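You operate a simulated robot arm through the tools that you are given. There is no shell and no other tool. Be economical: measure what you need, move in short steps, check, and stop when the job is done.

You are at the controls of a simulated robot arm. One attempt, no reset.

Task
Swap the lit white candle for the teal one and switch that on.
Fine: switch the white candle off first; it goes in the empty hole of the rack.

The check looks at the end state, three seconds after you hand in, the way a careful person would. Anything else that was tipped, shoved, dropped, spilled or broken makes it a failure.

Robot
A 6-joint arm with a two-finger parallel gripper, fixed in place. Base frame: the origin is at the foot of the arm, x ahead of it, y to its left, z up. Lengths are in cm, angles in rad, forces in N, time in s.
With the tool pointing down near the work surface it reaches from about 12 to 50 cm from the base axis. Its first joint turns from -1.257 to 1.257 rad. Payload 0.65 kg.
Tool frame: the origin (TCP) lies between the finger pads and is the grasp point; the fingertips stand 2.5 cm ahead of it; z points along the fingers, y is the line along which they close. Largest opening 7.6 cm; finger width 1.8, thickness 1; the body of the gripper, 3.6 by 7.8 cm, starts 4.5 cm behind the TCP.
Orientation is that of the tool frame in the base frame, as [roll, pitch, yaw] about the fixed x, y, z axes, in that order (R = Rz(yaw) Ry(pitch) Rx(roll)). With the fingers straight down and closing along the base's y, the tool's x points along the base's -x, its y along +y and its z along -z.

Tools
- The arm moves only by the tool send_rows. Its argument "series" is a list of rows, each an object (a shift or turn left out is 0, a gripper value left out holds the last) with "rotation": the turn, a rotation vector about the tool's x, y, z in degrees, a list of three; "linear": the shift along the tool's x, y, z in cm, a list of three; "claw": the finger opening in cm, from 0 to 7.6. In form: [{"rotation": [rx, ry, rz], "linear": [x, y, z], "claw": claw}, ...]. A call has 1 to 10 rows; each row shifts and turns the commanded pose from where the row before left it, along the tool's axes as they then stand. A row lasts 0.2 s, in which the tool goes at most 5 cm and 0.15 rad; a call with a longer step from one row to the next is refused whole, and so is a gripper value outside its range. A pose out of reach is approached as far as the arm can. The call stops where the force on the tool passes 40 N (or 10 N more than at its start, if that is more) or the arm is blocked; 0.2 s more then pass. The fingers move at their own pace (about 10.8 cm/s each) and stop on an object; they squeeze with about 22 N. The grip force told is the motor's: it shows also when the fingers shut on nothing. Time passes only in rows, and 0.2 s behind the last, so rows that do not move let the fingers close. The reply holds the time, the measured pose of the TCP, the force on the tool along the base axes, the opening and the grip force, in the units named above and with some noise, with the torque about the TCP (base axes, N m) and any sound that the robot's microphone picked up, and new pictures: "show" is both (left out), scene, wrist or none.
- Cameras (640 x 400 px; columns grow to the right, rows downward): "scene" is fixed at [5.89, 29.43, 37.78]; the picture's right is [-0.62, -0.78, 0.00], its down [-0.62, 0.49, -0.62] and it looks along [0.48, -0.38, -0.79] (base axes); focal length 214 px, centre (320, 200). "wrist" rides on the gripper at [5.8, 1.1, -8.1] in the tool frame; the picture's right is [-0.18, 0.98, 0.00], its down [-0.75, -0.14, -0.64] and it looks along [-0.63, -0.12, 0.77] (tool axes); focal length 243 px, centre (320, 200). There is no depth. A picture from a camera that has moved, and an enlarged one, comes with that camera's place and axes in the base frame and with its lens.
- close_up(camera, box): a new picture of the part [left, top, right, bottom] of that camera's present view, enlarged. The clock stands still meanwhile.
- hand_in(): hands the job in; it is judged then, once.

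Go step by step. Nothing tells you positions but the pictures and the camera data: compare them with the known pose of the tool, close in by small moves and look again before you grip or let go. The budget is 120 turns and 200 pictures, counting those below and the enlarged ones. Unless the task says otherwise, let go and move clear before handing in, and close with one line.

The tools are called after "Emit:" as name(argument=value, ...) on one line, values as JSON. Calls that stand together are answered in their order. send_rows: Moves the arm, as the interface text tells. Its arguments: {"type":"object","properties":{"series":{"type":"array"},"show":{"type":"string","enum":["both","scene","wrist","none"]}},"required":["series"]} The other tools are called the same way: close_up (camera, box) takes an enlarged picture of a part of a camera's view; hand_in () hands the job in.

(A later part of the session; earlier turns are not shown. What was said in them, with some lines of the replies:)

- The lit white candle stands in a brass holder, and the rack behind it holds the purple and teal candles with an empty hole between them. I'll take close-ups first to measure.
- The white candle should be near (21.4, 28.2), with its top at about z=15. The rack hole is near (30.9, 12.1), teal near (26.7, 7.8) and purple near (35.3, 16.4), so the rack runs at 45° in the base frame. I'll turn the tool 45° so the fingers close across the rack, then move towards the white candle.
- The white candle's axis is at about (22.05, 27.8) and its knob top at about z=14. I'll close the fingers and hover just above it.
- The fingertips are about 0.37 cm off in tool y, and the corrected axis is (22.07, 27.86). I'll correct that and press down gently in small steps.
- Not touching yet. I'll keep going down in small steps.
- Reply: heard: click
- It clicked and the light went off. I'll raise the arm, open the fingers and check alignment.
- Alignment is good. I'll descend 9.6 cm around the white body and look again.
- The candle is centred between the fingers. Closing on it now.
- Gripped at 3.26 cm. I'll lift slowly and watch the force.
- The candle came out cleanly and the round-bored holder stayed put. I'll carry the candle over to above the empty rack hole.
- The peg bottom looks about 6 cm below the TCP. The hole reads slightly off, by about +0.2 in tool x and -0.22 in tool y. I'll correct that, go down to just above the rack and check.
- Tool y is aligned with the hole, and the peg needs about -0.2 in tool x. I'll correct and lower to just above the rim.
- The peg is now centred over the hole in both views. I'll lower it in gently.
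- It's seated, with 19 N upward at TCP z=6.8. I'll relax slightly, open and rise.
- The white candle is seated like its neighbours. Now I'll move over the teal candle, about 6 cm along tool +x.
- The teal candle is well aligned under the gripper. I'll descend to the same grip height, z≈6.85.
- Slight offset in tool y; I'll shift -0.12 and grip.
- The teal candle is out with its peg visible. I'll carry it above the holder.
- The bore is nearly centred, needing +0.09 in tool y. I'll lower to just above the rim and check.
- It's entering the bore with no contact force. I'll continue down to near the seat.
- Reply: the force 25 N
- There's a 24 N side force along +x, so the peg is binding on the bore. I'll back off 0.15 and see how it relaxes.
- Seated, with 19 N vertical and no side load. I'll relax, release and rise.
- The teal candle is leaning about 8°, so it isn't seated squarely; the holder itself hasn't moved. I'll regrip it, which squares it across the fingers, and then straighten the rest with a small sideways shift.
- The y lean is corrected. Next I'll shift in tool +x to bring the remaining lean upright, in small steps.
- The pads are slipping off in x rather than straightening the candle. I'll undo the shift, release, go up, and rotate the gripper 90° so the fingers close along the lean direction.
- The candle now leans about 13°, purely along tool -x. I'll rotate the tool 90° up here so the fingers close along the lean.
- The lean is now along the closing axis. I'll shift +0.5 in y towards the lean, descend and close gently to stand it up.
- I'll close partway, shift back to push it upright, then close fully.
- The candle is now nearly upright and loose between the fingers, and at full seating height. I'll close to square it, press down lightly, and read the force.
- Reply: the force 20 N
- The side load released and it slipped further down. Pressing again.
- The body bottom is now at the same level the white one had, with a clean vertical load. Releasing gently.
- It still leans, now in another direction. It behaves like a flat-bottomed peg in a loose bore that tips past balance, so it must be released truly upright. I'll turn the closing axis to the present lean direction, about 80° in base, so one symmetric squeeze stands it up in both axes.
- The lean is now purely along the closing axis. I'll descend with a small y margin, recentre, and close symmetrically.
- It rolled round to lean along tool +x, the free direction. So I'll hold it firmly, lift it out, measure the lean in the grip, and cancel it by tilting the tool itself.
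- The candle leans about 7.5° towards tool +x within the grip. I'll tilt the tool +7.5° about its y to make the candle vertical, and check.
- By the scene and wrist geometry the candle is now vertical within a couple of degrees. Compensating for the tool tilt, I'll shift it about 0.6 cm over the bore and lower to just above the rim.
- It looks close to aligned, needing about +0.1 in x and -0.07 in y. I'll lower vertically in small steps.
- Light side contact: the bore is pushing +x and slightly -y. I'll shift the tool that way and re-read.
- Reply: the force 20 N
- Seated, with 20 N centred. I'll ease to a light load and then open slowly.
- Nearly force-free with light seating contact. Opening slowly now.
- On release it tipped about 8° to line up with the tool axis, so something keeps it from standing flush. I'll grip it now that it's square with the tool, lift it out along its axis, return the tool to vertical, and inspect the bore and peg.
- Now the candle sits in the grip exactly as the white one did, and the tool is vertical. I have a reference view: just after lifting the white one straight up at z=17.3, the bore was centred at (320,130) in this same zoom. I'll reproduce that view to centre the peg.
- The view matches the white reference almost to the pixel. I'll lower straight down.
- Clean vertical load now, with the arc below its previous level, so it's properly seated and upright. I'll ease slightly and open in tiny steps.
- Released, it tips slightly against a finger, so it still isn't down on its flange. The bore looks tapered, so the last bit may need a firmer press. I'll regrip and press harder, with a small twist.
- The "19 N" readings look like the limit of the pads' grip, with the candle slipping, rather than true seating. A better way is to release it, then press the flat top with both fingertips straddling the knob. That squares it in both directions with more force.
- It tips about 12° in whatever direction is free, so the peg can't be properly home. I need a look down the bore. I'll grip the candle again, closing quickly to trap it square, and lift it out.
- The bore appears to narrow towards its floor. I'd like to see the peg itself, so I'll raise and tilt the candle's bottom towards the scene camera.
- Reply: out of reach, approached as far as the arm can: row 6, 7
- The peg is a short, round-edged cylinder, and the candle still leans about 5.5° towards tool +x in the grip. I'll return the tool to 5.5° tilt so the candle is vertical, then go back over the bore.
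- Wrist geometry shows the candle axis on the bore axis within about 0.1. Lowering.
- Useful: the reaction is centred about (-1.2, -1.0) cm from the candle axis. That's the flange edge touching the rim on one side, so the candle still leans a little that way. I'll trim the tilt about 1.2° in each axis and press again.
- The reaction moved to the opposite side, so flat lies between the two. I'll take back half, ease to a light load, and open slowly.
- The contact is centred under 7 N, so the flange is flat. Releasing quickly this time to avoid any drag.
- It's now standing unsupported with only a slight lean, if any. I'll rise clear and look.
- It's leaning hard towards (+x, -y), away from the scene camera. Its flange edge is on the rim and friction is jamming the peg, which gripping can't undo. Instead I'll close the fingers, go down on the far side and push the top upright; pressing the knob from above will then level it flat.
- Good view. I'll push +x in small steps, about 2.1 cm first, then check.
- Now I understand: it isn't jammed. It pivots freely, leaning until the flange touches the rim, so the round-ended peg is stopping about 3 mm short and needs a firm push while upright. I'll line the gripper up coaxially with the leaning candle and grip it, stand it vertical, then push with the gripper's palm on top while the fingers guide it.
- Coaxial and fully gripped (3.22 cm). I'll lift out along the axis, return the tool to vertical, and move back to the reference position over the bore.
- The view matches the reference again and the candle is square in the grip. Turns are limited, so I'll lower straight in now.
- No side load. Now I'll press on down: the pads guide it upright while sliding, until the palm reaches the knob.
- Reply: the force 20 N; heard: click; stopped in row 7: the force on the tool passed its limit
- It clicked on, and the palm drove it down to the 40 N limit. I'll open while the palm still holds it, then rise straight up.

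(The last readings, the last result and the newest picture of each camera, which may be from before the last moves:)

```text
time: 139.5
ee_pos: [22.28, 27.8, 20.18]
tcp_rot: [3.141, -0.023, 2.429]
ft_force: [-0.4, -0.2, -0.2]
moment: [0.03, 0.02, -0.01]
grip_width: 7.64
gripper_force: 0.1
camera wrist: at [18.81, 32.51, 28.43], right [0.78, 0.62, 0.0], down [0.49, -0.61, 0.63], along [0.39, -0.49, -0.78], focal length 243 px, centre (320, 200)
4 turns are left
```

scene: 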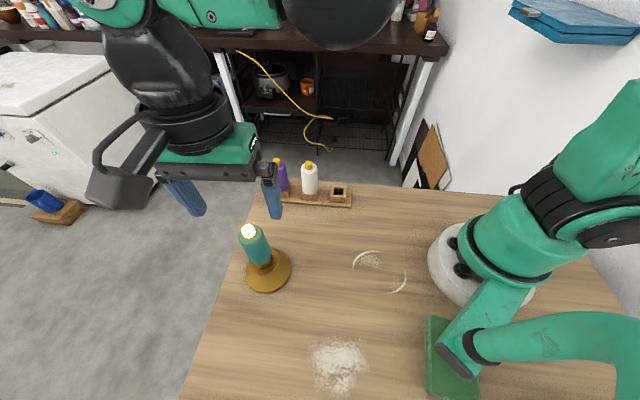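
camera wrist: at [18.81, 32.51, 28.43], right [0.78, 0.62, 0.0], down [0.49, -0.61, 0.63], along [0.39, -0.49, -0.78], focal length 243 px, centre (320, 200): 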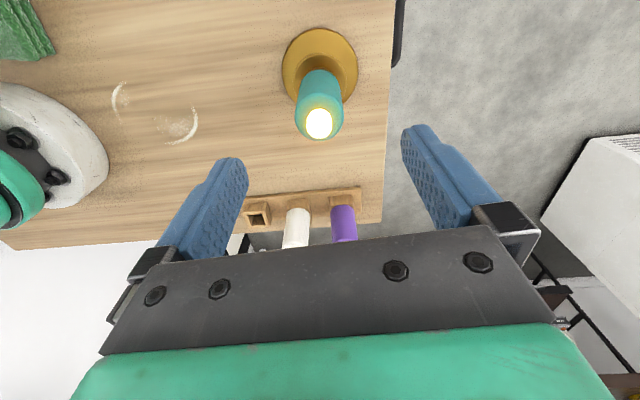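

The teal candle is lit and stands upright, just where the white one was. I'll back off a little and take one confirming look.

Emit:
send_rows(series=[{"linear": [0, 0, -3]}, {}, {}, {}], show="none")

Emit:
close_up(camera="scene", box=[220, 150, 370, 300])

```text
time: 140.5
ee_pos: [22.57, 27.86, 23.22]
tcp_rot: [3.141, -0.024, 2.429]
ft_force: [0.1, 0.7, -0.3]
moment: [-0.01, 0.05, -0.01]
grip_width: 7.61
gripper_force: 0.1
```

```text
2.67 times, centred on (295, 225) of scene
camera zoom: at [5.89, 29.43, 37.78], right [-0.62, -0.78, 0.0], down [-0.62, 0.49, -0.62], along [0.48, -0.38, -0.79], focal length 572 px, centre (387, 133)
3 turns are left
```

zoom: 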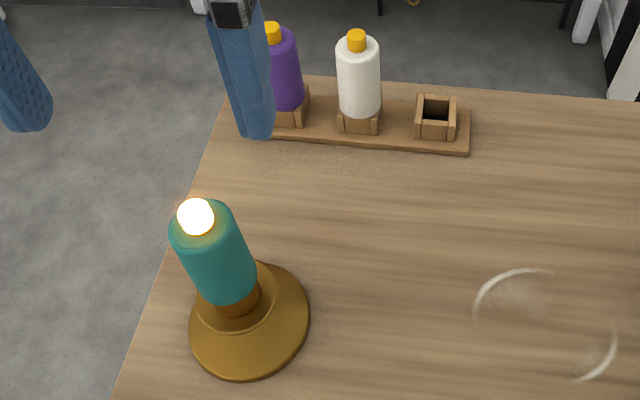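

The teal candle is lit and upright in the holder, the white one is off and seated in the rack, and the purple one and the holder haven't moved. I'm handing in.

Emit:
hand_in()

```text
The job is handed in.
```

The swap is done: the teal candle is lit and stands upright in the holder, and the white candle is off and in the rack's middle hole, though the teal one needed several re-seats before it stood straight.
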